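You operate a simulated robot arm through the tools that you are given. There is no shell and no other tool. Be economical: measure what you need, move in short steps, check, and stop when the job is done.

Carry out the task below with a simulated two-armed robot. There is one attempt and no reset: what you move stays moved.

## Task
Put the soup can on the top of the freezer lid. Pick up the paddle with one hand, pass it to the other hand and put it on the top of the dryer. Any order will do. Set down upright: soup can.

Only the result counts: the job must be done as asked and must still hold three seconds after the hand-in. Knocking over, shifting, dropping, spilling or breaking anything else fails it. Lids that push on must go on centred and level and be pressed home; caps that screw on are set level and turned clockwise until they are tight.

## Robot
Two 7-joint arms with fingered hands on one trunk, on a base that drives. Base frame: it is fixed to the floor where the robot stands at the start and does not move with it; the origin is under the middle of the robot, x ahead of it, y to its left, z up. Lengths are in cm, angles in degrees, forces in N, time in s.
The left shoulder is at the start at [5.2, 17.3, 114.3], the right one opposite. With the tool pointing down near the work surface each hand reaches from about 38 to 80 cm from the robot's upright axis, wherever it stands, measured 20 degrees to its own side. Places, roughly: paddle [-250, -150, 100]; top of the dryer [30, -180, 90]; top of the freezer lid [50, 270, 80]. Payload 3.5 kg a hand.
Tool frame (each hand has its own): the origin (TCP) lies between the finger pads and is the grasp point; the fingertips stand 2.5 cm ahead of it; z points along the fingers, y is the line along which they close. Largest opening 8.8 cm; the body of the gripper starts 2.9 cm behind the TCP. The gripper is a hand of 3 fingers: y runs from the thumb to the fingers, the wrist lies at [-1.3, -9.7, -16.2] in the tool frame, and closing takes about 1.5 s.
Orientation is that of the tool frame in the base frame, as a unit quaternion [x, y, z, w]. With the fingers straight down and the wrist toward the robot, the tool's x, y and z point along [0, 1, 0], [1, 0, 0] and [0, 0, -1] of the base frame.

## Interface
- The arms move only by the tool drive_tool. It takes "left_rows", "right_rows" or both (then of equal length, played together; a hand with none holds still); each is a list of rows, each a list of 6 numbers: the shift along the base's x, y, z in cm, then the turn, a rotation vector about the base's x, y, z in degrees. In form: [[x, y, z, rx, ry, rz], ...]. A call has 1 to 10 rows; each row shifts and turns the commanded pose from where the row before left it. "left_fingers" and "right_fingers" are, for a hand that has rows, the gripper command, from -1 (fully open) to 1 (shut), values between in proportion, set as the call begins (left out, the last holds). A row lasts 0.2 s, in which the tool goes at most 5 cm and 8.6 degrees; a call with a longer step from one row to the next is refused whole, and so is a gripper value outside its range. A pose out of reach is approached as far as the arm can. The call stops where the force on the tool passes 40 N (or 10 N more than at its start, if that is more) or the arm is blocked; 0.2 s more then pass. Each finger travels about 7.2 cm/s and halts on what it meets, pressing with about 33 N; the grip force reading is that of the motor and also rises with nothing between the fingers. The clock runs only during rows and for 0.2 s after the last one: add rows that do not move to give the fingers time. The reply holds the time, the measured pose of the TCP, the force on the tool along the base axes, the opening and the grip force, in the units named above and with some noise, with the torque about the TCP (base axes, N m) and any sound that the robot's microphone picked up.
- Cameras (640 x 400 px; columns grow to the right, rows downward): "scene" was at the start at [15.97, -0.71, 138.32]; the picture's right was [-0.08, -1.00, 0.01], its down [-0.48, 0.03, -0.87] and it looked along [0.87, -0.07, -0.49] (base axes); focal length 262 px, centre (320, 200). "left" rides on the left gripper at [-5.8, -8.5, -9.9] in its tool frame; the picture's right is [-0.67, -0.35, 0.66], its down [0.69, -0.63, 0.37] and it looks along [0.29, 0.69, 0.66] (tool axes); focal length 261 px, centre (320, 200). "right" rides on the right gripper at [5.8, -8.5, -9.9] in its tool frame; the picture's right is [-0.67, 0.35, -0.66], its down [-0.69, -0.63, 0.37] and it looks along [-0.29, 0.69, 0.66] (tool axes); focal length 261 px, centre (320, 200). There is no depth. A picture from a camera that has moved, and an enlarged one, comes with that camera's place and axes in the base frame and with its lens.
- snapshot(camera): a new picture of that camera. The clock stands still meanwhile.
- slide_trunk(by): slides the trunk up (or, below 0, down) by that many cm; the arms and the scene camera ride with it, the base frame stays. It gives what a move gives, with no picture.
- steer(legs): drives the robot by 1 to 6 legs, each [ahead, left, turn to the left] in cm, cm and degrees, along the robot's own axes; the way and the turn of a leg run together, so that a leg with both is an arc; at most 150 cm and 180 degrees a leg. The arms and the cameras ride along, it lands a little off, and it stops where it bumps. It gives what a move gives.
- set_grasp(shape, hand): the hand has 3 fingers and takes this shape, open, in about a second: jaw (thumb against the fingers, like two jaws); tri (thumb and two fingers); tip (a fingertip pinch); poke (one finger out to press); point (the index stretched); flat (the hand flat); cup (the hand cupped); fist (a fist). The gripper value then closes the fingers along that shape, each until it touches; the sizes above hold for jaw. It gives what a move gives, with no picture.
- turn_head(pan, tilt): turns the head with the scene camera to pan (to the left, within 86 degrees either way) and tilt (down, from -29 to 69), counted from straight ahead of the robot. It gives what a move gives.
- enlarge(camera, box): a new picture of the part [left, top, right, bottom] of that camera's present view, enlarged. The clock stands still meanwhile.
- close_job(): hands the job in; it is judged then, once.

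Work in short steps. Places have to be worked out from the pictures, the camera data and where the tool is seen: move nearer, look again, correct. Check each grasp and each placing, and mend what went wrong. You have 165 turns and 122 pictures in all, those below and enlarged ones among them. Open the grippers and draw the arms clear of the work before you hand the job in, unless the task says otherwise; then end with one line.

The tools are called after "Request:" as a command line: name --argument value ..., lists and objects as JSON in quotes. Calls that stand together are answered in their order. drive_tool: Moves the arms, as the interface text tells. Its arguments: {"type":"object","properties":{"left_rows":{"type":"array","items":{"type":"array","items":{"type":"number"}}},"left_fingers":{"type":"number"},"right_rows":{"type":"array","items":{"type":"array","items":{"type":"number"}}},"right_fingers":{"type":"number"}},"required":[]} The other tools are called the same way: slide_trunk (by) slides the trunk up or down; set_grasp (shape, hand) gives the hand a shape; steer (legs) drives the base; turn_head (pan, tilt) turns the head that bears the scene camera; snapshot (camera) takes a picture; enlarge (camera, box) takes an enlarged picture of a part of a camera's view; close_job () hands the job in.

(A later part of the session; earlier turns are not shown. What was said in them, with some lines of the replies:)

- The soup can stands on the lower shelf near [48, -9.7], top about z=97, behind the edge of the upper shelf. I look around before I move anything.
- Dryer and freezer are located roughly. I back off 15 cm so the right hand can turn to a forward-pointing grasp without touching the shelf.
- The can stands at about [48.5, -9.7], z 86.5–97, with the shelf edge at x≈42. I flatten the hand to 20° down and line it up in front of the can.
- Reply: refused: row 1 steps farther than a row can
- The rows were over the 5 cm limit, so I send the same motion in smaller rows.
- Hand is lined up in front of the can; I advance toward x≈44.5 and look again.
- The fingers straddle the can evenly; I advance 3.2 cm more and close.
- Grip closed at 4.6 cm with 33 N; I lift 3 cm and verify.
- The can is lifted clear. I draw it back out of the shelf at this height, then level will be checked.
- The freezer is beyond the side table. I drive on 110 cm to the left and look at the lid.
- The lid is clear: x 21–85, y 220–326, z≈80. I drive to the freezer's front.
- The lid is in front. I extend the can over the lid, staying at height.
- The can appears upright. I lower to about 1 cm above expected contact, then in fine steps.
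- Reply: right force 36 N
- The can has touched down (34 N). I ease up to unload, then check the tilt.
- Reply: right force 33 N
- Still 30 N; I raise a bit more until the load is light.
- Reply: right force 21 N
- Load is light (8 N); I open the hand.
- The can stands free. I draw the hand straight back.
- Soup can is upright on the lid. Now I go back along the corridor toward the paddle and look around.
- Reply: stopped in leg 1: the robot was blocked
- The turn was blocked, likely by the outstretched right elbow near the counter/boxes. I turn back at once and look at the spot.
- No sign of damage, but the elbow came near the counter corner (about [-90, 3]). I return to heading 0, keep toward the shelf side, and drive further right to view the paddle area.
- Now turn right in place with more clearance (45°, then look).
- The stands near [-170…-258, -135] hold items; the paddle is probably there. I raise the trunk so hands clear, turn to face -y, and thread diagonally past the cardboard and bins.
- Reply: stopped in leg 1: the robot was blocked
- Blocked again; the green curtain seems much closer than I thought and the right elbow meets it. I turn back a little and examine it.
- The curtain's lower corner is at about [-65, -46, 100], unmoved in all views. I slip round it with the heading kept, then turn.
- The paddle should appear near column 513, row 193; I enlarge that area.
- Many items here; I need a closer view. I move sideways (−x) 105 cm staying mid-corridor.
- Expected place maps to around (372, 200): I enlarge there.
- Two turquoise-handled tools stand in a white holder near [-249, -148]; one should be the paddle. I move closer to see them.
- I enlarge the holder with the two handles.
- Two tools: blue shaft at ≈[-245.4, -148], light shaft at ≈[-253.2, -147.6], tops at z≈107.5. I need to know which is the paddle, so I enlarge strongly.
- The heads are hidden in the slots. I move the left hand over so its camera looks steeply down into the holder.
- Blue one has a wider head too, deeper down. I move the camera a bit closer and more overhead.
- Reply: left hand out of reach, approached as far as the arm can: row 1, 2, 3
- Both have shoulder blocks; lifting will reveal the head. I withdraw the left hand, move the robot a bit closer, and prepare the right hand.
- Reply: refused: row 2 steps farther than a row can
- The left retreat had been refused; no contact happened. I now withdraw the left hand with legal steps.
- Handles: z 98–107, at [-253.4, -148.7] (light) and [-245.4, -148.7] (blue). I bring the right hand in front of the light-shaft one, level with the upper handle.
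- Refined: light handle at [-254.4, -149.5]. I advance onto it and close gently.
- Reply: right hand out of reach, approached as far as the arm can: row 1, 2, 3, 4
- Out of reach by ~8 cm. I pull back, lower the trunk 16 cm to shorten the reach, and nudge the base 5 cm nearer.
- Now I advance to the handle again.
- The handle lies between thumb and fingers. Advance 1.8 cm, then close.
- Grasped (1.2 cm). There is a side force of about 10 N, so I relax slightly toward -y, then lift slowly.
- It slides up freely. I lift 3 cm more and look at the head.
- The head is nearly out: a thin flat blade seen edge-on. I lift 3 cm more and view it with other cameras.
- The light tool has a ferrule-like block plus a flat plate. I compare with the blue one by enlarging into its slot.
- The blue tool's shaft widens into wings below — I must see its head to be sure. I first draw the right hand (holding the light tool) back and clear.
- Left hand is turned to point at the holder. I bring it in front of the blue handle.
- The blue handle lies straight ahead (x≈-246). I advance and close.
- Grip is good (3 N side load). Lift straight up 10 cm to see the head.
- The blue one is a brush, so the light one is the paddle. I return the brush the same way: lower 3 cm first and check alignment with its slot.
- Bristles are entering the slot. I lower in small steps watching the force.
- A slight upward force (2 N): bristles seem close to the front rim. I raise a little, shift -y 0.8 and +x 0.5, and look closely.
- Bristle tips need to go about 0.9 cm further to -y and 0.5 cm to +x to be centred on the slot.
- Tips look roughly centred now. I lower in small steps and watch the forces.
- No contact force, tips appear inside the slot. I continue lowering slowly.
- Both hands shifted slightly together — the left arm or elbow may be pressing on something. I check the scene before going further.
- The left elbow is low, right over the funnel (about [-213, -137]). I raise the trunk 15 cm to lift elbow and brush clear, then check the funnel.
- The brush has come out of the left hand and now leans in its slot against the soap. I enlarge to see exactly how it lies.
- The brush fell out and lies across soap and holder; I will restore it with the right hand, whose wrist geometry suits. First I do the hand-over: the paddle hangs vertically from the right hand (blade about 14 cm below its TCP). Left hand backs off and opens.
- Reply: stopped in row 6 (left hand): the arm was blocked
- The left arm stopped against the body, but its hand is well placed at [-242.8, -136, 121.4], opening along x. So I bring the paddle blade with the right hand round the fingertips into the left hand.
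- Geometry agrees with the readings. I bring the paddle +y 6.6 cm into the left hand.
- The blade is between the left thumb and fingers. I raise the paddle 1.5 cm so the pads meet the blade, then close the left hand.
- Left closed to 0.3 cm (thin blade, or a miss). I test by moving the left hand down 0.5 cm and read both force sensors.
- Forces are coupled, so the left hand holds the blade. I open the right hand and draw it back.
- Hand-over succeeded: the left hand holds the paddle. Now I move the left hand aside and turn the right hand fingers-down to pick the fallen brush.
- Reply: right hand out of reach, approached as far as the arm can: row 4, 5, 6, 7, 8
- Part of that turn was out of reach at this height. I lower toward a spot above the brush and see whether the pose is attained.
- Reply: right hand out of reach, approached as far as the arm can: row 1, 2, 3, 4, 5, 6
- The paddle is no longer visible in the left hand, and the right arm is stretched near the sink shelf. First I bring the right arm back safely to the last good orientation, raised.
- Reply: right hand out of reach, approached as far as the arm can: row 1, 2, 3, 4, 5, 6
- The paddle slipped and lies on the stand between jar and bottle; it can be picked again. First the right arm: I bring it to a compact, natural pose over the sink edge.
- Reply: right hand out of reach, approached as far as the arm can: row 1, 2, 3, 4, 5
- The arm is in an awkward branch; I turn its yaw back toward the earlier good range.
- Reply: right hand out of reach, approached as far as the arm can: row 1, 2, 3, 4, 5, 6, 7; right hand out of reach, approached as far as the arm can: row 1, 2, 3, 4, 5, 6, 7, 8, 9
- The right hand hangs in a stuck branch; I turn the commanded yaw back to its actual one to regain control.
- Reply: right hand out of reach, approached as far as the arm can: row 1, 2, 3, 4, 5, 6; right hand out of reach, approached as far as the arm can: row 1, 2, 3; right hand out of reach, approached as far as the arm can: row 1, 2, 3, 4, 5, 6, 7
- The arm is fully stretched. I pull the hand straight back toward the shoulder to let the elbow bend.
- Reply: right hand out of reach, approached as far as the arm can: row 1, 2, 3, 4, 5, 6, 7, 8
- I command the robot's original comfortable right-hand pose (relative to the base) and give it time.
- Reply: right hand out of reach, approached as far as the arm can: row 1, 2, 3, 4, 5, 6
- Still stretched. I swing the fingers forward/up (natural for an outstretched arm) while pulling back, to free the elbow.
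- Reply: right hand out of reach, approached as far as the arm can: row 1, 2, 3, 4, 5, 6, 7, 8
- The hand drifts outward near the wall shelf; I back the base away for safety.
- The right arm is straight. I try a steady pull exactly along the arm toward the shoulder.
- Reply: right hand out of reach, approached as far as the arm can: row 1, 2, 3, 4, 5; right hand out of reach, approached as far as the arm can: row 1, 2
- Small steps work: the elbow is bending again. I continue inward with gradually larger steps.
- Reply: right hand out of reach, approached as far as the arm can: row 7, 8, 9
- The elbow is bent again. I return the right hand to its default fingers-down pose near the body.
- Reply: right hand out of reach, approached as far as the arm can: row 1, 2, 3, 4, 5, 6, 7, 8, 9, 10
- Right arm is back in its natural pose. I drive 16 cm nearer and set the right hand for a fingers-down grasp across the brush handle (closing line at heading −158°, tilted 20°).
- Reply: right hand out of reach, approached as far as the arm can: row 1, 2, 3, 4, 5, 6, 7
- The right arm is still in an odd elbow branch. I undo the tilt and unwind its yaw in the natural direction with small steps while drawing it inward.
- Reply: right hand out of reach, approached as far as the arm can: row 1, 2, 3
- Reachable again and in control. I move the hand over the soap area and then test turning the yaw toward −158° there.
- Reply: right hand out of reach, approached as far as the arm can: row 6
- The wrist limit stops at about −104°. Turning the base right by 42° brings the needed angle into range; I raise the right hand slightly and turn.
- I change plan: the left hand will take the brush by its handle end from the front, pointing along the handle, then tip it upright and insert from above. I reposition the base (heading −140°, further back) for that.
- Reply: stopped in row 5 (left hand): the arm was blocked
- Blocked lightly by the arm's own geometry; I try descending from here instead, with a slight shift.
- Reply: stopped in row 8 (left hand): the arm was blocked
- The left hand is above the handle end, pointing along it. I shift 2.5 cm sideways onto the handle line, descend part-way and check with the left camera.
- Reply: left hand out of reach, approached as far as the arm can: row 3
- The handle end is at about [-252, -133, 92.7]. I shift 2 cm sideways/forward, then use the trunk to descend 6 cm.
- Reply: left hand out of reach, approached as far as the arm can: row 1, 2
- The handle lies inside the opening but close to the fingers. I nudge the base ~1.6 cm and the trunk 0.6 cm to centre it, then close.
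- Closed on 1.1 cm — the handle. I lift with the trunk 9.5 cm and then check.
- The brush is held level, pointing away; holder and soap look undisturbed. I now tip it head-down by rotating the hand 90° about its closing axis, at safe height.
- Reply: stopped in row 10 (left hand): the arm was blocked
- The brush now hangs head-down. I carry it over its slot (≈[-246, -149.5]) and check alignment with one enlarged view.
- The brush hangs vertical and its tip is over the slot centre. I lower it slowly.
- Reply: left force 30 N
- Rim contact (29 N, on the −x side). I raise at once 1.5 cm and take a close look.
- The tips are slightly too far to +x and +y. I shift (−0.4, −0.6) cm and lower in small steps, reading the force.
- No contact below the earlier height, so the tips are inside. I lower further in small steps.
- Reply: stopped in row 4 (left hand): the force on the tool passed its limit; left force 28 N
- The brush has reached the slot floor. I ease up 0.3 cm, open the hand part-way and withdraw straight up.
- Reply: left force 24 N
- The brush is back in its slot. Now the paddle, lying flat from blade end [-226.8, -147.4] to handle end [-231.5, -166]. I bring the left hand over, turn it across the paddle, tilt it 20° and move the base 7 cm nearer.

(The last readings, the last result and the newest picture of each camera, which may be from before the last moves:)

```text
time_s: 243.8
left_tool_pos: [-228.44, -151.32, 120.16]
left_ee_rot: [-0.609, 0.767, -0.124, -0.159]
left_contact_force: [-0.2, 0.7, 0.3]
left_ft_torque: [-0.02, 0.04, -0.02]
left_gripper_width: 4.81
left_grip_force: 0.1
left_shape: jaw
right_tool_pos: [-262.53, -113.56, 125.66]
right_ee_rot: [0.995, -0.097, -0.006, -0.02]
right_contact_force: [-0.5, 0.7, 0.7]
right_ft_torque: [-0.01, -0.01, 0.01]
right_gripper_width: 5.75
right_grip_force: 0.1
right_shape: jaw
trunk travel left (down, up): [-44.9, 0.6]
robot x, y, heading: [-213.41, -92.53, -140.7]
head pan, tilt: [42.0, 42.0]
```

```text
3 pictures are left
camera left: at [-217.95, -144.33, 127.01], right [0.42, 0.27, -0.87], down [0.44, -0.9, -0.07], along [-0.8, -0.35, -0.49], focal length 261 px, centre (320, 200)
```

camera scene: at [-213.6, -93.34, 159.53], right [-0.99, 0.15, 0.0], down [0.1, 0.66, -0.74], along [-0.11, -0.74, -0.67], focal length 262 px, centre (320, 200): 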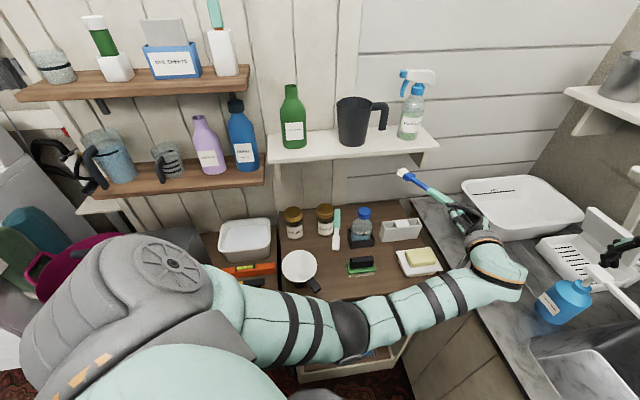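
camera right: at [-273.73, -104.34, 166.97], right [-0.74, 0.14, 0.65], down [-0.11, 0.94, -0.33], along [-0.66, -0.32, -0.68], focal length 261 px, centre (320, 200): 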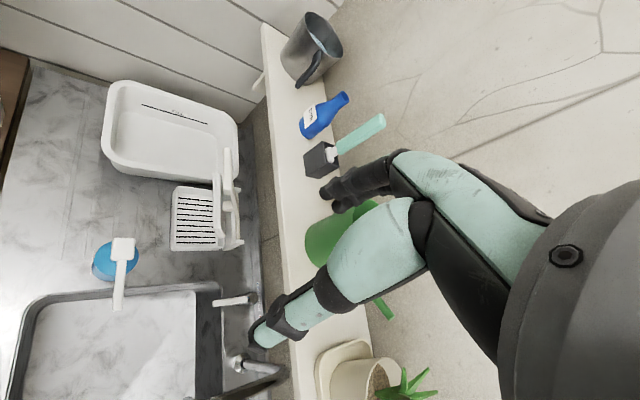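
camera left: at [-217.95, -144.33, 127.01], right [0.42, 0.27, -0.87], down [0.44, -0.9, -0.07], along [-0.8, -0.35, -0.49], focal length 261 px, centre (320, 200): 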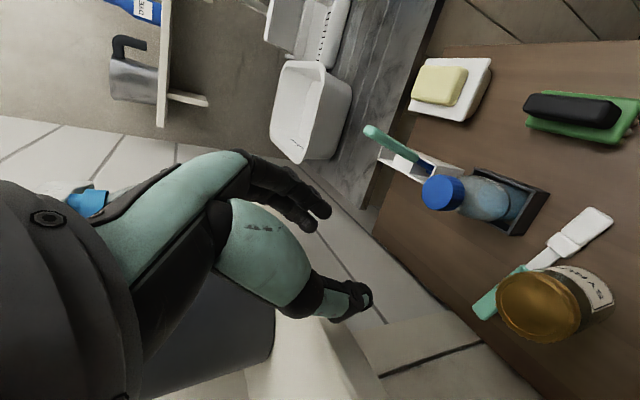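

The paddle's collar is at [-228, -151.6]. I shift slightly and descend over it, quickly first, then slowly.

Request:
drive_tool --left_rows '[[0.3, 0.4, -4, 0, 0, 0], [0.3, 0.3, -4, 0, 0, 0], [0, 0, -4, 0, 0, 0], [0, 0, -4, 0, 0, 0], [0, 0, -4, 0, 0, 0], [0, 0, -3, 0, 0, 0], [0, 0, -2, 0, 0, 0], [0, 0, -1.5, 0, 0, 0], [0, 0, 0, 0, 0, 0]]'

```text
time_s: 245.8
left_tool_pos: [-227.8, -151.42, 93.21]
left_ee_rot: [-0.611, 0.767, -0.121, -0.157]
left_contact_force: [1.0, 0.4, 0.1]
left_ft_torque: [-0.03, -0.02, -0.01]
left_gripper_width: 4.82
left_grip_force: 0.0
left_shape: jaw
right_tool_pos: [-262.45, -114.44, 125.5]
right_ee_rot: [0.995, -0.098, -0.005, -0.022]
right_contact_force: [0.3, -1.0, -0.4]
right_ft_torque: [0.01, 0.0, 0.02]
right_gripper_width: 5.74
right_grip_force: 0.0
right_shape: jaw
trunk travel left (down, up): [-44.9, 0.6]
robot x, y, heading: [-213.12, -92.44, -140.5]
head pan, tilt: [42.0, 42.0]
```

Request:
drive_tool --left_rows '[[0, 0.5, -0.8, 0, 0, 0], [0, 0, -0.8, 0, 0, 0], [0, 0, -0.6, 0, 0, 0], [0, 0, -0.5, 0, 0, 0], [0, 0, -0.5, 0, 0, 0], [0, 0, -0.4, 0, 0, 0], [0, 0, 0, 0, 0, 0]]'

```text
time_s: 247.4
left_tool_pos: [-227.52, -150.77, 89.79]
left_ee_rot: [-0.61, 0.766, -0.122, -0.159]
left_contact_force: [9.4, 0.5, 5.5]
left_ft_torque: [-0.02, 0.31, -0.02]
left_gripper_width: 4.57
left_grip_force: 0.2
left_shape: jaw
right_tool_pos: [-262.24, -114.35, 125.59]
right_ee_rot: [0.995, -0.097, -0.007, -0.022]
right_contact_force: [1.0, -0.7, 0.8]
right_ft_torque: [-0.01, 0.0, 0.01]
right_gripper_width: 5.73
right_grip_force: 0.1
right_shape: jaw
trunk travel left (down, up): [-44.9, 0.6]
robot x, y, heading: [-213.21, -92.74, -140.5]
head pan, tilt: [42.0, 42.0]
```

Fingertips touch the stand top; I close the hand.

Request:
drive_tool --left_rows '[[0, 0, 0.2, 0, 0, 0], [0, 0, 0, 0, 0, 0], [0, 0, 0, 0, 0, 0], [0, 0, 0, 0, 0, 0], [0, 0, 0, 0, 0, 0], [0, 0, 0, 0, 0, 0], [0, 0, 0, 0, 0, 0]]' --left_fingers 1

Request:
drive_tool --left_rows '[[0, 0, 0.6, 0, 0, 0], [0, 0, 1, 0, 0, 0], [0, 0, 1.5, 0, 0, 0], [0, 0, 2, 0, 0, 0], [0, 0, 2.5, 0, 0, 0], [0, 0, 3, 0, 0, 0], [0, 0.5, 3, 0, 0, 0], [0, 1, 3, 0, 0, 0], [0, 1, 3, 0, 0, 0], [0, 0, 0, 0, 0, 0]]'

```text
time_s: 249.0
left_tool_pos: [-227.66, -150.9, 89.89]
left_ee_rot: [-0.61, 0.767, -0.122, -0.156]
left_contact_force: [-0.1, 0.1, -0.1]
left_ft_torque: [0.01, -0.02, -0.03]
left_gripper_width: 0.03
left_grip_force: 33.3
left_shape: jaw
right_tool_pos: [-262.33, -114.42, 125.44]
right_ee_rot: [0.995, -0.097, -0.006, -0.022]
right_contact_force: [0.1, -0.4, -1.1]
right_ft_torque: [0.01, -0.02, -0.01]
right_gripper_width: 5.76
right_grip_force: 0.0
right_shape: jaw
trunk travel left (down, up): [-44.9, 0.6]
robot x, y, heading: [-212.99, -92.8, -140.5]
head pan, tilt: [42.0, 42.0]
```

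```text
time_s: 251.2
left_tool_pos: [-227.72, -148.43, 109.5]
left_ee_rot: [-0.611, 0.767, -0.122, -0.157]
left_contact_force: [-0.5, -0.1, 0.6]
left_ft_torque: [-0.01, -0.05, 0.01]
left_gripper_width: 0.0
left_grip_force: 32.7
left_shape: jaw
right_tool_pos: [-262.41, -114.44, 125.31]
right_ee_rot: [0.995, -0.098, -0.005, -0.022]
right_contact_force: [0.6, 0.1, -0.3]
right_ft_torque: [0.01, -0.04, 0.02]
right_gripper_width: 5.74
right_grip_force: 0.0
right_shape: jaw
trunk travel left (down, up): [-44.9, 0.6]
robot x, y, heading: [-213.2, -93.2, -140.4]
head pan, tilt: [42.0, 42.0]
```

Missed: the fingers closed just above the paddle. I look once to see where the paddle is now.

Request:
snapshot --camera "left"

```text
2 pictures are left
camera left: at [-217.39, -141.49, 116.48], right [0.42, 0.28, -0.87], down [0.44, -0.9, -0.07], along [-0.8, -0.35, -0.49], focal length 261 px, centre (320, 200)
```

left: 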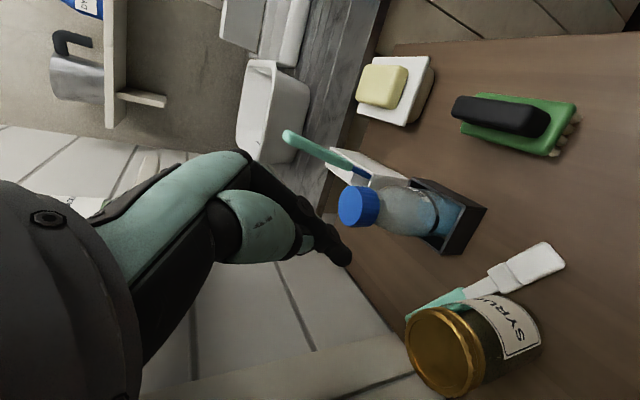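

The paddle turned slightly: collar at [-227, -152], heading −118°. I turn the hand 15° to match, narrow the opening, and go lower this time.

Request:
drive_tool --left_rows '[[0.6, -0.6, -3, 0, 0, -7.5], [0.6, -0.6, -3, 0, 0, -7.5], [0.6, -0.6, -3, 0, 0, 0], [0, 0, -3, 0, 0, 0], [0, 0, -3, 0, 0, 0], [0, 0, -2, 0, 0, 0], [0, 0, -1.5, 0, 0, 0], [0, 0, -0.8, 0, 0, 0], [0, 0, 0, 0, 0, 0]]' --left_fingers 0.14

Request:
drive_tool --left_rows '[[0, 0, -0.4, 0, 0, 0], [0, 0, -0.4, 0, 0, 0], [0, 0, -0.4, 0, 0, 0], [0, 0, 0, 0, 0, 0]]'

```text
time_s: 253.2
left_tool_pos: [-226.1, -150.06, 90.17]
left_ee_rot: [-0.505, 0.84, -0.1, -0.171]
left_contact_force: [0.1, 0.0, 1.0]
left_ft_torque: [0.0, 0.02, -0.02]
left_gripper_width: 3.78
left_grip_force: 0.2
left_shape: jaw
right_tool_pos: [-262.4, -114.56, 125.42]
right_ee_rot: [0.995, -0.097, -0.006, -0.022]
right_contact_force: [0.3, -0.3, 1.1]
right_ft_torque: [-0.03, 0.0, -0.02]
right_gripper_width: 5.76
right_grip_force: 0.0
right_shape: jaw
trunk travel left (down, up): [-44.9, 0.6]
robot x, y, heading: [-213.17, -93.15, -140.5]
head pan, tilt: [42.0, 42.0]
```

```text
time_s: 254.2
left_tool_pos: [-226.04, -150.19, 89.02]
left_ee_rot: [-0.505, 0.84, -0.101, -0.171]
left_contact_force: [0.6, 0.0, 0.4]
left_ft_torque: [-0.03, 0.0, -0.02]
left_gripper_width: 3.77
left_grip_force: 0.0
left_shape: jaw
right_tool_pos: [-262.45, -114.44, 125.44]
right_ee_rot: [0.995, -0.098, -0.006, -0.022]
right_contact_force: [0.0, -0.5, -0.7]
right_ft_torque: [0.0, 0.02, -0.01]
right_gripper_width: 5.76
right_grip_force: 0.1
right_shape: jaw
trunk travel left (down, up): [-44.9, 0.6]
robot x, y, heading: [-212.94, -92.76, -140.6]
head pan, tilt: [42.0, 42.0]
```

No contact yet at 89.0; I keep descending in small steps until touch.

Request:
drive_tool --left_rows '[[0, 0, -0.4, 0, 0, 0], [0, 0, -0.3, 0, 0, 0], [0, 0, 0, 0, 0, 0]]'

```text
time_s: 255.0
left_tool_pos: [-226.1, -150.02, 88.55]
left_ee_rot: [-0.505, 0.84, -0.1, -0.173]
left_contact_force: [0.0, 0.7, 20.3]
left_ft_torque: [0.19, 0.42, -0.03]
left_gripper_width: 3.81
left_grip_force: 0.1
left_shape: jaw
right_tool_pos: [-262.43, -114.15, 125.59]
right_ee_rot: [0.995, -0.097, -0.006, -0.021]
right_contact_force: [0.3, 0.8, -0.3]
right_ft_torque: [0.01, -0.02, -0.02]
right_gripper_width: 5.76
right_grip_force: 0.0
right_shape: jaw
trunk travel left (down, up): [-44.9, 0.6]
robot x, y, heading: [-213.18, -92.55, -140.4]
head pan, tilt: [42.0, 42.0]
```

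Table contact at 88.55. I close here.

Request:
drive_tool --left_rows '[[0, 0, 0.1, 0, 0, 0], [0, 0, 0, 0, 0, 0], [0, 0, 0, 0, 0, 0], [0, 0, 0, 0, 0, 0], [0, 0, 0, 0, 0, 0], [0, 0, 0, 0, 0, 0]]' --left_fingers 1

```text
time_s: 256.4
left_tool_pos: [-225.96, -150.09, 88.54]
left_ee_rot: [-0.505, 0.84, -0.101, -0.172]
left_contact_force: [-4.4, 3.0, 14.6]
left_ft_torque: [0.13, 0.47, -0.1]
left_gripper_width: 2.46
left_grip_force: 33.3
left_shape: jaw
right_tool_pos: [-262.36, -114.19, 125.51]
right_ee_rot: [0.995, -0.097, -0.005, -0.022]
right_contact_force: [0.5, 0.5, 0.4]
right_ft_torque: [0.01, 0.01, -0.01]
right_gripper_width: 5.79
right_grip_force: 0.0
right_shape: jaw
trunk travel left (down, up): [-44.9, 0.6]
robot x, y, heading: [-213.11, -92.9, -140.5]
head pan, tilt: [42.0, 42.0]
```

Gripped at 2.5 cm (the blade's width). I lift gently.

Request:
drive_tool --left_rows '[[0, 0, 0.6, 0, 0, 0], [0, 0, 0.8, 0, 0, 0], [0, 0, 1.2, 0, 0, 0], [0, 0, 2, 0, 0, 0], [0, 0, 3, 0, 0, 0], [0, 0, 3, 0, 0, 0], [0, 0, 3, 0, 0, 0], [0, 0, 3, 0, 0, 0], [0, 0, 3, 0, 0, 0], [0, 0, 0, 0, 0, 0]]'

```text
time_s: 258.6
left_tool_pos: [-225.82, -150.19, 108.14]
left_ee_rot: [-0.505, 0.84, -0.1, -0.171]
left_contact_force: [0.3, -0.4, -0.7]
left_ft_torque: [0.01, -0.02, 0.0]
left_gripper_width: 2.37
left_grip_force: 32.9
left_shape: jaw
right_tool_pos: [-262.47, -114.37, 125.48]
right_ee_rot: [0.995, -0.098, -0.005, -0.022]
right_contact_force: [-1.0, 0.5, 0.8]
right_ft_torque: [0.01, -0.02, 0.02]
right_gripper_width: 5.75
right_grip_force: 0.1
right_shape: jaw
trunk travel left (down, up): [-44.9, 0.6]
robot x, y, heading: [-213.08, -92.88, -140.6]
head pan, tilt: [42.0, 42.0]
```

The paddle is held (2.4 cm). I raise it a little while backing out from under the shelf, then turn and drive back along the corridor.

Request:
steer --legs '[[-13, 0, 0]]'

Request:
drive_tool --left_rows '[[0, 0, 3, 0, 0, 0], [0, 0, 3, 0, 0, 0], [0, 0, 3, 0, 0, 0], [0, 0, 3, 0, 0, 0], [0, 0, 0, 0, 0, 0]]'

Request:
steer --legs '[[0, 0, 50.5]]'

```text
time_s: 259.9
left_tool_pos: [-215.91, -142.1, 107.93]
left_ee_rot: [-0.506, 0.84, -0.099, -0.17]
left_contact_force: [0.1, -0.1, -1.2]
left_ft_torque: [0.03, -0.03, 0.01]
left_gripper_width: 2.39
left_grip_force: 32.6
left_shape: jaw
right_tool_pos: [-252.63, -106.38, 125.33]
right_ee_rot: [0.995, -0.098, -0.004, -0.024]
right_contact_force: [-0.8, 0.0, -0.4]
right_ft_torque: [-0.01, -0.02, -0.01]
right_gripper_width: 5.75
right_grip_force: 0.1
right_shape: jaw
trunk travel left (down, up): [-44.9, 0.6]
robot x, y, heading: [-203.41, -84.51, -140.5]
head pan, tilt: [42.0, 42.0]
```

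```text
time_s: 261.1
left_tool_pos: [-215.94, -142.08, 120.16]
left_ee_rot: [-0.506, 0.84, -0.1, -0.17]
left_contact_force: [-0.5, 0.8, -0.4]
left_ft_torque: [0.06, -0.05, 0.0]
left_gripper_width: 2.38
left_grip_force: 32.6
left_shape: jaw
right_tool_pos: [-252.36, -106.21, 125.3]
right_ee_rot: [0.995, -0.096, -0.006, -0.024]
right_contact_force: [0.5, -0.9, 0.2]
right_ft_torque: [0.0, 0.0, 0.04]
right_gripper_width: 5.74
right_grip_force: 0.0
right_shape: jaw
trunk travel left (down, up): [-44.9, 0.6]
robot x, y, heading: [-202.89, -84.34, -140.3]
head pan, tilt: [42.0, 42.0]
```

```text
time_s: 263.8
left_tool_pos: [-166.51, -130.49, 120.13]
left_ee_rot: [0.818, -0.54, 0.164, 0.112]
left_contact_force: [0.2, 0.8, -1.2]
left_ft_torque: [0.04, 0.0, 0.0]
left_gripper_width: 2.16
left_grip_force: 33.2
left_shape: jaw
right_tool_pos: [-217.32, -136.4, 125.44]
right_ee_rot: [0.94, 0.34, -0.015, -0.018]
right_contact_force: [-0.2, 0.6, 0.0]
right_ft_torque: [0.02, -0.02, 0.02]
right_gripper_width: 5.75
right_grip_force: 0.0
right_shape: jaw
trunk travel left (down, up): [-44.9, 0.6]
robot x, y, heading: [-203.1, -84.09, -89.5]
head pan, tilt: [42.0, 42.0]
```

Grip width is drifting slightly, so I go on without delay: sideways along the corridor.

Request:
steer --legs '[[0, 130, 0], [43, 21, 0]]'

```text
time_s: 272.7
left_tool_pos: [-17.18, -172.96, 120.25]
left_ee_rot: [0.815, -0.544, 0.164, 0.112]
left_contact_force: [-0.8, 0.5, -0.4]
left_ft_torque: [0.06, 0.03, 0.01]
left_gripper_width: 2.15
left_grip_force: 32.9
left_shape: jaw
right_tool_pos: [-68.29, -178.25, 125.53]
right_ee_rot: [0.942, 0.335, -0.014, -0.018]
right_contact_force: [0.5, -0.3, 0.4]
right_ft_torque: [-0.01, -0.01, 0.01]
right_gripper_width: 5.74
right_grip_force: 0.0
right_shape: jaw
trunk travel left (down, up): [-44.9, 0.6]
robot x, y, heading: [-53.45, -126.76, -89.6]
head pan, tilt: [42.0, 42.0]
```

Arrived beside the washer without bumps. I turn 27° left toward the dryer and take one picture of its top with the paddle.

Request:
steer --legs '[[0, 0, 27]]'

Request:
turn_head --pan 35 --tilt 40

Request:
snapshot --camera "scene"

```text
time_s: 274.5
left_tool_pos: [-0.09, -151.42, 120.12]
left_ee_rot: [0.92, -0.338, 0.186, 0.071]
left_contact_force: [0.2, -0.6, -0.6]
left_ft_torque: [0.05, 0.04, -0.04]
left_gripper_width: 2.16
left_grip_force: 33.1
left_shape: jaw
right_tool_pos: [-42.94, -179.5, 125.49]
right_ee_rot: [0.837, 0.547, -0.019, -0.014]
right_contact_force: [0.3, -0.1, -1.2]
right_ft_torque: [-0.01, 0.03, 0.03]
right_gripper_width: 5.75
right_grip_force: 0.1
right_shape: jaw
trunk travel left (down, up): [-44.9, 0.6]
robot x, y, heading: [-53.08, -127.01, -62.8]
head pan, tilt: [42.0, 42.0]
```

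```text
time_s: 275.2
left_tool_pos: [-0.1, -151.44, 120.17]
left_ee_rot: [0.919, -0.339, 0.186, 0.071]
left_contact_force: [0.0, 0.4, 0.0]
left_ft_torque: [0.04, 0.05, 0.02]
left_gripper_width: 2.17
left_grip_force: 33.1
left_shape: jaw
right_tool_pos: [-43.06, -179.43, 125.56]
right_ee_rot: [0.837, 0.547, -0.019, -0.016]
right_contact_force: [-0.6, -0.2, -0.5]
right_ft_torque: [0.0, 0.0, -0.03]
right_gripper_width: 5.75
right_grip_force: 0.1
right_shape: jaw
trunk travel left (down, up): [-44.9, 0.6]
robot x, y, heading: [-53.77, -126.66, -62.7]
head pan, tilt: [35.0, 40.0]
```

```text
1 pictures are left
camera scene: at [-46.3, -129.76, 159.82], right [-0.47, -0.88, 0.0], down [-0.57, 0.3, -0.77], along [0.68, -0.36, -0.64], focal length 262 px, centre (320, 200)
```

scene: 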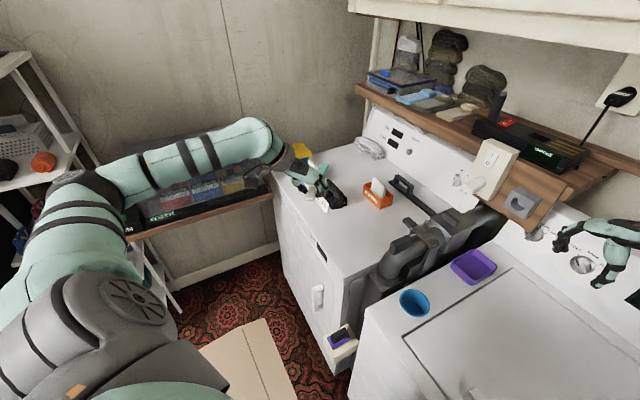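

The dryer top (x −8…44, y −157…−210) has small items near [23, −169], [39, −168] and [17, −190]. I aim for the free area around [3…7, −164…−179], turning the paddle to point more to −y.

Request:
drive_tool --left_rows '[[0.6, -2.5, -1, 0, 0, -7], [0.6, -2.5, -1, 0, 0, -7], [0.6, -2.5, -2, 0, 0, -7], [0.6, -2.5, -2, 0, 0, -7], [0.6, -2.6, -2, 0, 0, -7], [0, 0, -3, 0, 0, 0], [0, 0, -3, 0, 0, 0], [0, 0, -3, 0, 0, 0], [0, 0, -3, 0, 0, 0], [0, 0, 0, 0, 0, 0]]'

```text
time_s: 277.4
left_tool_pos: [1.29, -162.21, 100.67]
left_ee_rot: [0.776, -0.599, 0.155, 0.123]
left_contact_force: [-0.4, 0.6, -1.7]
left_ft_torque: [0.04, 0.03, 0.04]
left_gripper_width: 2.18
left_grip_force: 32.4
left_shape: jaw
left hand out of reach, approached as far as the arm can: row 7, 8, 9
right_tool_pos: [-42.79, -179.48, 125.48]
right_ee_rot: [0.837, 0.547, -0.018, -0.014]
right_contact_force: [-0.4, -0.6, -0.7]
right_ft_torque: [-0.04, -0.01, -0.01]
right_gripper_width: 5.75
right_grip_force: 0.0
right_shape: jaw
trunk travel left (down, up): [-44.9, 0.6]
robot x, y, heading: [-53.52, -126.64, -62.8]
head pan, tilt: [35.0, 40.0]
```

At reach limit in height; I nudge the base 3.5 cm forward and use the trunk to lower.

Request:
steer --legs '[[3.5, 0, 0]]'

Request:
slide_trunk --by -5

Request:
slide_trunk --by -1.5

```text
time_s: 278.2
left_tool_pos: [1.66, -163.73, 100.89]
left_ee_rot: [0.772, -0.603, 0.156, 0.124]
left_contact_force: [-0.2, 0.0, 0.2]
left_ft_torque: [0.07, -0.01, -0.02]
left_gripper_width: 2.18
left_grip_force: 33.3
left_shape: jaw
right_tool_pos: [-42.88, -180.54, 125.53]
right_ee_rot: [0.84, 0.542, -0.019, -0.013]
right_contact_force: [0.0, 0.2, -0.2]
right_ft_torque: [-0.02, -0.02, 0.02]
right_gripper_width: 5.74
right_grip_force: 0.0
right_shape: jaw
trunk travel left (down, up): [-44.9, 0.6]
robot x, y, heading: [-52.45, -127.86, -63.5]
head pan, tilt: [35.0, 40.0]
stopped in leg 1: the robot was blocked; the commanded pose is now the measured one
```

```text
time_s: 279.1
left_tool_pos: [1.95, -163.86, 95.67]
left_ee_rot: [0.772, -0.604, 0.155, 0.124]
left_contact_force: [-0.9, 0.4, -0.9]
left_ft_torque: [-0.02, 0.02, 0.02]
left_gripper_width: 2.18
left_grip_force: 33.3
left_shape: jaw
right_tool_pos: [-42.49, -180.54, 120.45]
right_ee_rot: [0.839, 0.543, -0.02, -0.015]
right_contact_force: [0.5, -0.7, 0.4]
right_ft_torque: [0.01, 0.01, -0.02]
right_gripper_width: 5.76
right_grip_force: 0.0
right_shape: jaw
trunk travel left (down, up): [-39.9, 5.6]
robot x, y, heading: [-52.41, -127.88, -63.8]
head pan, tilt: [35.0, 40.0]
```

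```text
time_s: 279.8
left_tool_pos: [1.72, -163.77, 94.16]
left_ee_rot: [0.773, -0.603, 0.155, 0.124]
left_contact_force: [0.3, -0.4, -0.5]
left_ft_torque: [-0.05, 0.0, 0.05]
left_gripper_width: 2.17
left_grip_force: 33.0
left_shape: jaw
right_tool_pos: [-42.67, -180.64, 118.92]
right_ee_rot: [0.84, 0.542, -0.018, -0.014]
right_contact_force: [-0.6, -0.7, -0.2]
right_ft_torque: [0.04, 0.01, -0.01]
right_gripper_width: 5.77
right_grip_force: 0.0
right_shape: jaw
trunk travel left (down, up): [-38.4, 7.1]
robot x, y, heading: [-52.0, -127.76, -63.6]
head pan, tilt: [35.0, 40.0]
```

Base touched the washer front lightly (stopped). I keep lowering in 0.8–1 cm steps, reading the force.

Request:
slide_trunk --by -1

Request:
slide_trunk --by -0.8

Request:
slide_trunk --by -0.6

```text
time_s: 280.4
left_tool_pos: [1.64, -163.82, 93.8]
left_ee_rot: [0.771, -0.603, 0.16, 0.126]
left_contact_force: [2.1, -0.1, 36.4]
left_ft_torque: [-0.31, 0.07, 0.15]
left_gripper_width: 2.31
left_grip_force: 32.6
left_shape: jaw
right_tool_pos: [-42.93, -180.42, 118.19]
right_ee_rot: [0.84, 0.542, -0.018, -0.012]
right_contact_force: [0.5, 0.5, -0.2]
right_ft_torque: [0.0, 0.02, 0.01]
right_gripper_width: 5.74
right_grip_force: 0.0
right_shape: jaw
trunk travel left (down, up): [-37.4, 8.1]
robot x, y, heading: [-52.42, -127.74, -63.4]
head pan, tilt: [35.0, 40.0]
```

```text
time_s: 280.7
left_tool_pos: [1.72, -164.03, 93.81]
left_ee_rot: [0.772, -0.602, 0.161, 0.128]
left_contact_force: [-4.9, 4.5, 24.4]
left_ft_torque: [-0.15, 0.4, -0.09]
left_gripper_width: 2.34
left_grip_force: 33.0
left_shape: jaw
right_tool_pos: [-42.7, -180.35, 118.06]
right_ee_rot: [0.839, 0.543, -0.018, -0.012]
right_contact_force: [-0.3, -0.3, 0.4]
right_ft_torque: [-0.01, 0.03, -0.01]
right_gripper_width: 5.75
right_grip_force: 0.0
right_shape: jaw
trunk travel left (down, up): [-37.3, 8.2]
robot x, y, heading: [-52.92, -127.99, -63.4]
head pan, tilt: [35.0, 40.0]
stopped: the force on the tool passed its limit (the readings are from after the stop); the commanded pose is now the measured one
```

```text
time_s: 281.1
left_tool_pos: [1.87, -164.09, 93.84]
left_ee_rot: [0.772, -0.6, 0.165, 0.13]
left_contact_force: [-4.8, 6.4, 25.4]
left_ft_torque: [0.0, 0.4, -0.15]
left_gripper_width: 2.34
left_grip_force: 33.2
left_shape: jaw
right_tool_pos: [-42.89, -180.33, 117.67]
right_ee_rot: [0.839, 0.543, -0.018, -0.012]
right_contact_force: [0.3, 0.1, 0.2]
right_ft_torque: [-0.01, 0.02, -0.01]
right_gripper_width: 5.76
right_grip_force: 0.0
right_shape: jaw
trunk travel left (down, up): [-37.0, 8.5]
robot x, y, heading: [-52.79, -127.48, -63.1]
head pan, tilt: [35.0, 40.0]
stopped: the force on the tool passed its limit (the readings are from after the stop); the commanded pose is now the measured one
```

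The paddle rests on the dryer top (contact at 93.8). I relieve 0.5 cm, open the hand and rise straight up.

Request:
slide_trunk --by 0.6

Request:
drive_tool --left_rows '[[0, 0, 0, 0, 0, 0], [0, 0, 0, 0, 0, 0], [0, 0, 0, 0, 0, 0], [0, 0, 0, 0, 0, 0], [0, 0, 0, 0, 0, 0]]' --left_fingers -0.4

Request:
slide_trunk --by 8

Request:
drive_tool --left_rows '[[-0.3, 0.6, 2, 0, 0, 0], [-0.3, 0.8, 2, 0, 0, 0], [-0.5, 1.5, 2, 0, 0, 0], [-1, 2.5, 1, 0, 0, 0], [-1, 3, 0, 0, 0, 0], [-1, 3, 0, 0, 0, 0], [-1, 3, 0, 0, 0, 0]]'

Request:
snapshot --camera "scene"

```text
time_s: 281.6
left_tool_pos: [2.05, -164.13, 94.0]
left_ee_rot: [0.772, -0.602, 0.16, 0.128]
left_contact_force: [0.3, -0.6, 0.3]
left_ft_torque: [0.04, 0.01, 0.0]
left_gripper_width: 2.28
left_grip_force: 33.4
left_shape: jaw
right_tool_pos: [-42.47, -180.54, 118.17]
right_ee_rot: [0.839, 0.543, -0.019, -0.015]
right_contact_force: [0.3, 0.8, 0.8]
right_ft_torque: [-0.01, 0.05, -0.01]
right_gripper_width: 5.76
right_grip_force: 0.0
right_shape: jaw
trunk travel left (down, up): [-37.6, 7.9]
robot x, y, heading: [-52.53, -127.79, -63.4]
head pan, tilt: [35.0, 40.0]
```

```text
time_s: 282.8
left_tool_pos: [2.16, -164.2, 94.13]
left_ee_rot: [0.772, -0.601, 0.161, 0.129]
left_contact_force: [0.2, -0.5, -0.2]
left_ft_torque: [-0.01, 0.0, 0.02]
left_gripper_width: 6.12
left_grip_force: 0.0
left_shape: jaw
right_tool_pos: [-42.53, -180.74, 118.22]
right_ee_rot: [0.839, 0.544, -0.02, -0.014]
right_contact_force: [0.2, 0.3, 0.4]
right_ft_torque: [0.03, -0.02, 0.0]
right_gripper_width: 5.76
right_grip_force: 0.2
right_shape: jaw
trunk travel left (down, up): [-37.6, 7.9]
robot x, y, heading: [-52.58, -127.97, -63.4]
head pan, tilt: [35.0, 40.0]
```

```text
time_s: 284.0
left_tool_pos: [2.06, -164.19, 102.0]
left_ee_rot: [0.772, -0.601, 0.161, 0.128]
left_contact_force: [0.2, -0.7, -1.2]
left_ft_torque: [0.02, -0.04, 0.0]
left_gripper_width: 6.11
left_grip_force: 0.0
left_shape: jaw
right_tool_pos: [-42.53, -180.68, 126.07]
right_ee_rot: [0.839, 0.543, -0.02, -0.015]
right_contact_force: [0.0, -0.1, -0.2]
right_ft_torque: [0.02, 0.03, 0.02]
right_gripper_width: 5.76
right_grip_force: 0.1
right_shape: jaw
trunk travel left (down, up): [-45.5, 0.0]
robot x, y, heading: [-52.72, -127.78, -63.5]
head pan, tilt: [35.0, 40.0]
```

```text
time_s: 285.6
left_tool_pos: [-3.15, -149.69, 109.16]
left_ee_rot: [0.772, -0.601, 0.16, 0.13]
left_contact_force: [0.2, 0.2, -0.1]
left_ft_torque: [0.02, 0.01, -0.02]
left_gripper_width: 6.11
left_grip_force: 0.0
left_shape: jaw
right_tool_pos: [-42.69, -180.47, 126.15]
right_ee_rot: [0.84, 0.543, -0.019, -0.014]
right_contact_force: [-0.2, -0.4, 0.9]
right_ft_torque: [-0.02, -0.01, 0.04]
right_gripper_width: 5.76
right_grip_force: 0.1
right_shape: jaw
trunk travel left (down, up): [-45.5, 0.0]
robot x, y, heading: [-53.06, -127.68, -63.6]
head pan, tilt: [35.0, 40.0]
```

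```text
0 pictures are left
camera scene: at [-45.51, -130.71, 160.34], right [-0.48, -0.88, 0.0], down [-0.57, 0.31, -0.77], along [0.67, -0.37, -0.64], focal length 262 px, centre (320, 200)
```

scene: 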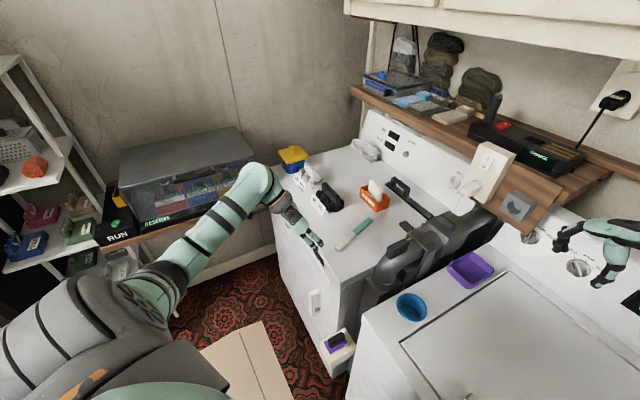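

The paddle lies on the dryer top, clear of the other items. I open both grippers and back the robot off, then hand in.

Request:
drive_tool --left_rows '[[0, 0, 0, 0, 0, 0], [0, 0, 0, 0, 0, 0]]' --left_fingers -1 --right_rows '[[0, 0, 0, 0, 0, 0], [0, 0, 0, 0, 0, 0]]' --right_fingers -1

Request:
steer --legs '[[-12, 0, 0]]'

Request:
close_job

```text
time_s: 286.2
left_tool_pos: [-2.91, -149.72, 108.92]
left_ee_rot: [0.772, -0.601, 0.161, 0.129]
left_contact_force: [0.0, -0.4, -0.3]
left_ft_torque: [-0.01, -0.03, -0.01]
left_gripper_width: 8.76
left_grip_force: 0.0
left_shape: jaw
right_tool_pos: [-42.61, -180.45, 126.01]
right_ee_rot: [0.84, 0.542, -0.018, -0.013]
right_contact_force: [-0.1, 0.1, 0.2]
right_ft_torque: [0.01, 0.02, -0.01]
right_gripper_width: 8.77
right_grip_force: 0.2
right_shape: jaw
trunk travel left (down, up): [-45.5, 0.0]
robot x, y, heading: [-52.82, -127.87, -63.6]
head pan, tilt: [35.0, 40.0]
```

```text
time_s: 287.4
left_tool_pos: [-8.23, -139.42, 108.99]
left_ee_rot: [0.772, -0.601, 0.16, 0.128]
left_contact_force: [0.5, 0.0, 0.0]
left_ft_torque: [0.03, 0.0, -0.01]
left_gripper_width: 8.77
left_grip_force: 0.0
left_shape: jaw
right_tool_pos: [-47.74, -170.4, 125.92]
right_ee_rot: [0.84, 0.542, -0.019, -0.016]
right_contact_force: [0.2, -0.6, 0.3]
right_ft_torque: [0.03, 0.0, 0.03]
right_gripper_width: 8.76
right_grip_force: 0.0
right_shape: jaw
trunk travel left (down, up): [-45.5, 0.0]
robot x, y, heading: [-57.69, -116.96, -63.5]
head pan, tilt: [35.0, 40.0]
```

```text
The job is handed in.
```

The job is handed in: the soup can stands upright on the freezer lid and the paddle lies on the dryer top. After the right-to-left pass, though, the paddle slipped onto the stand and the left hand picked it up again. I also pulled a brush from the paddle's holder by mistake and dropped it onto the soap; it is back in its slot but leans slightly, and the robot bumped lightly a few times, once against the washer.
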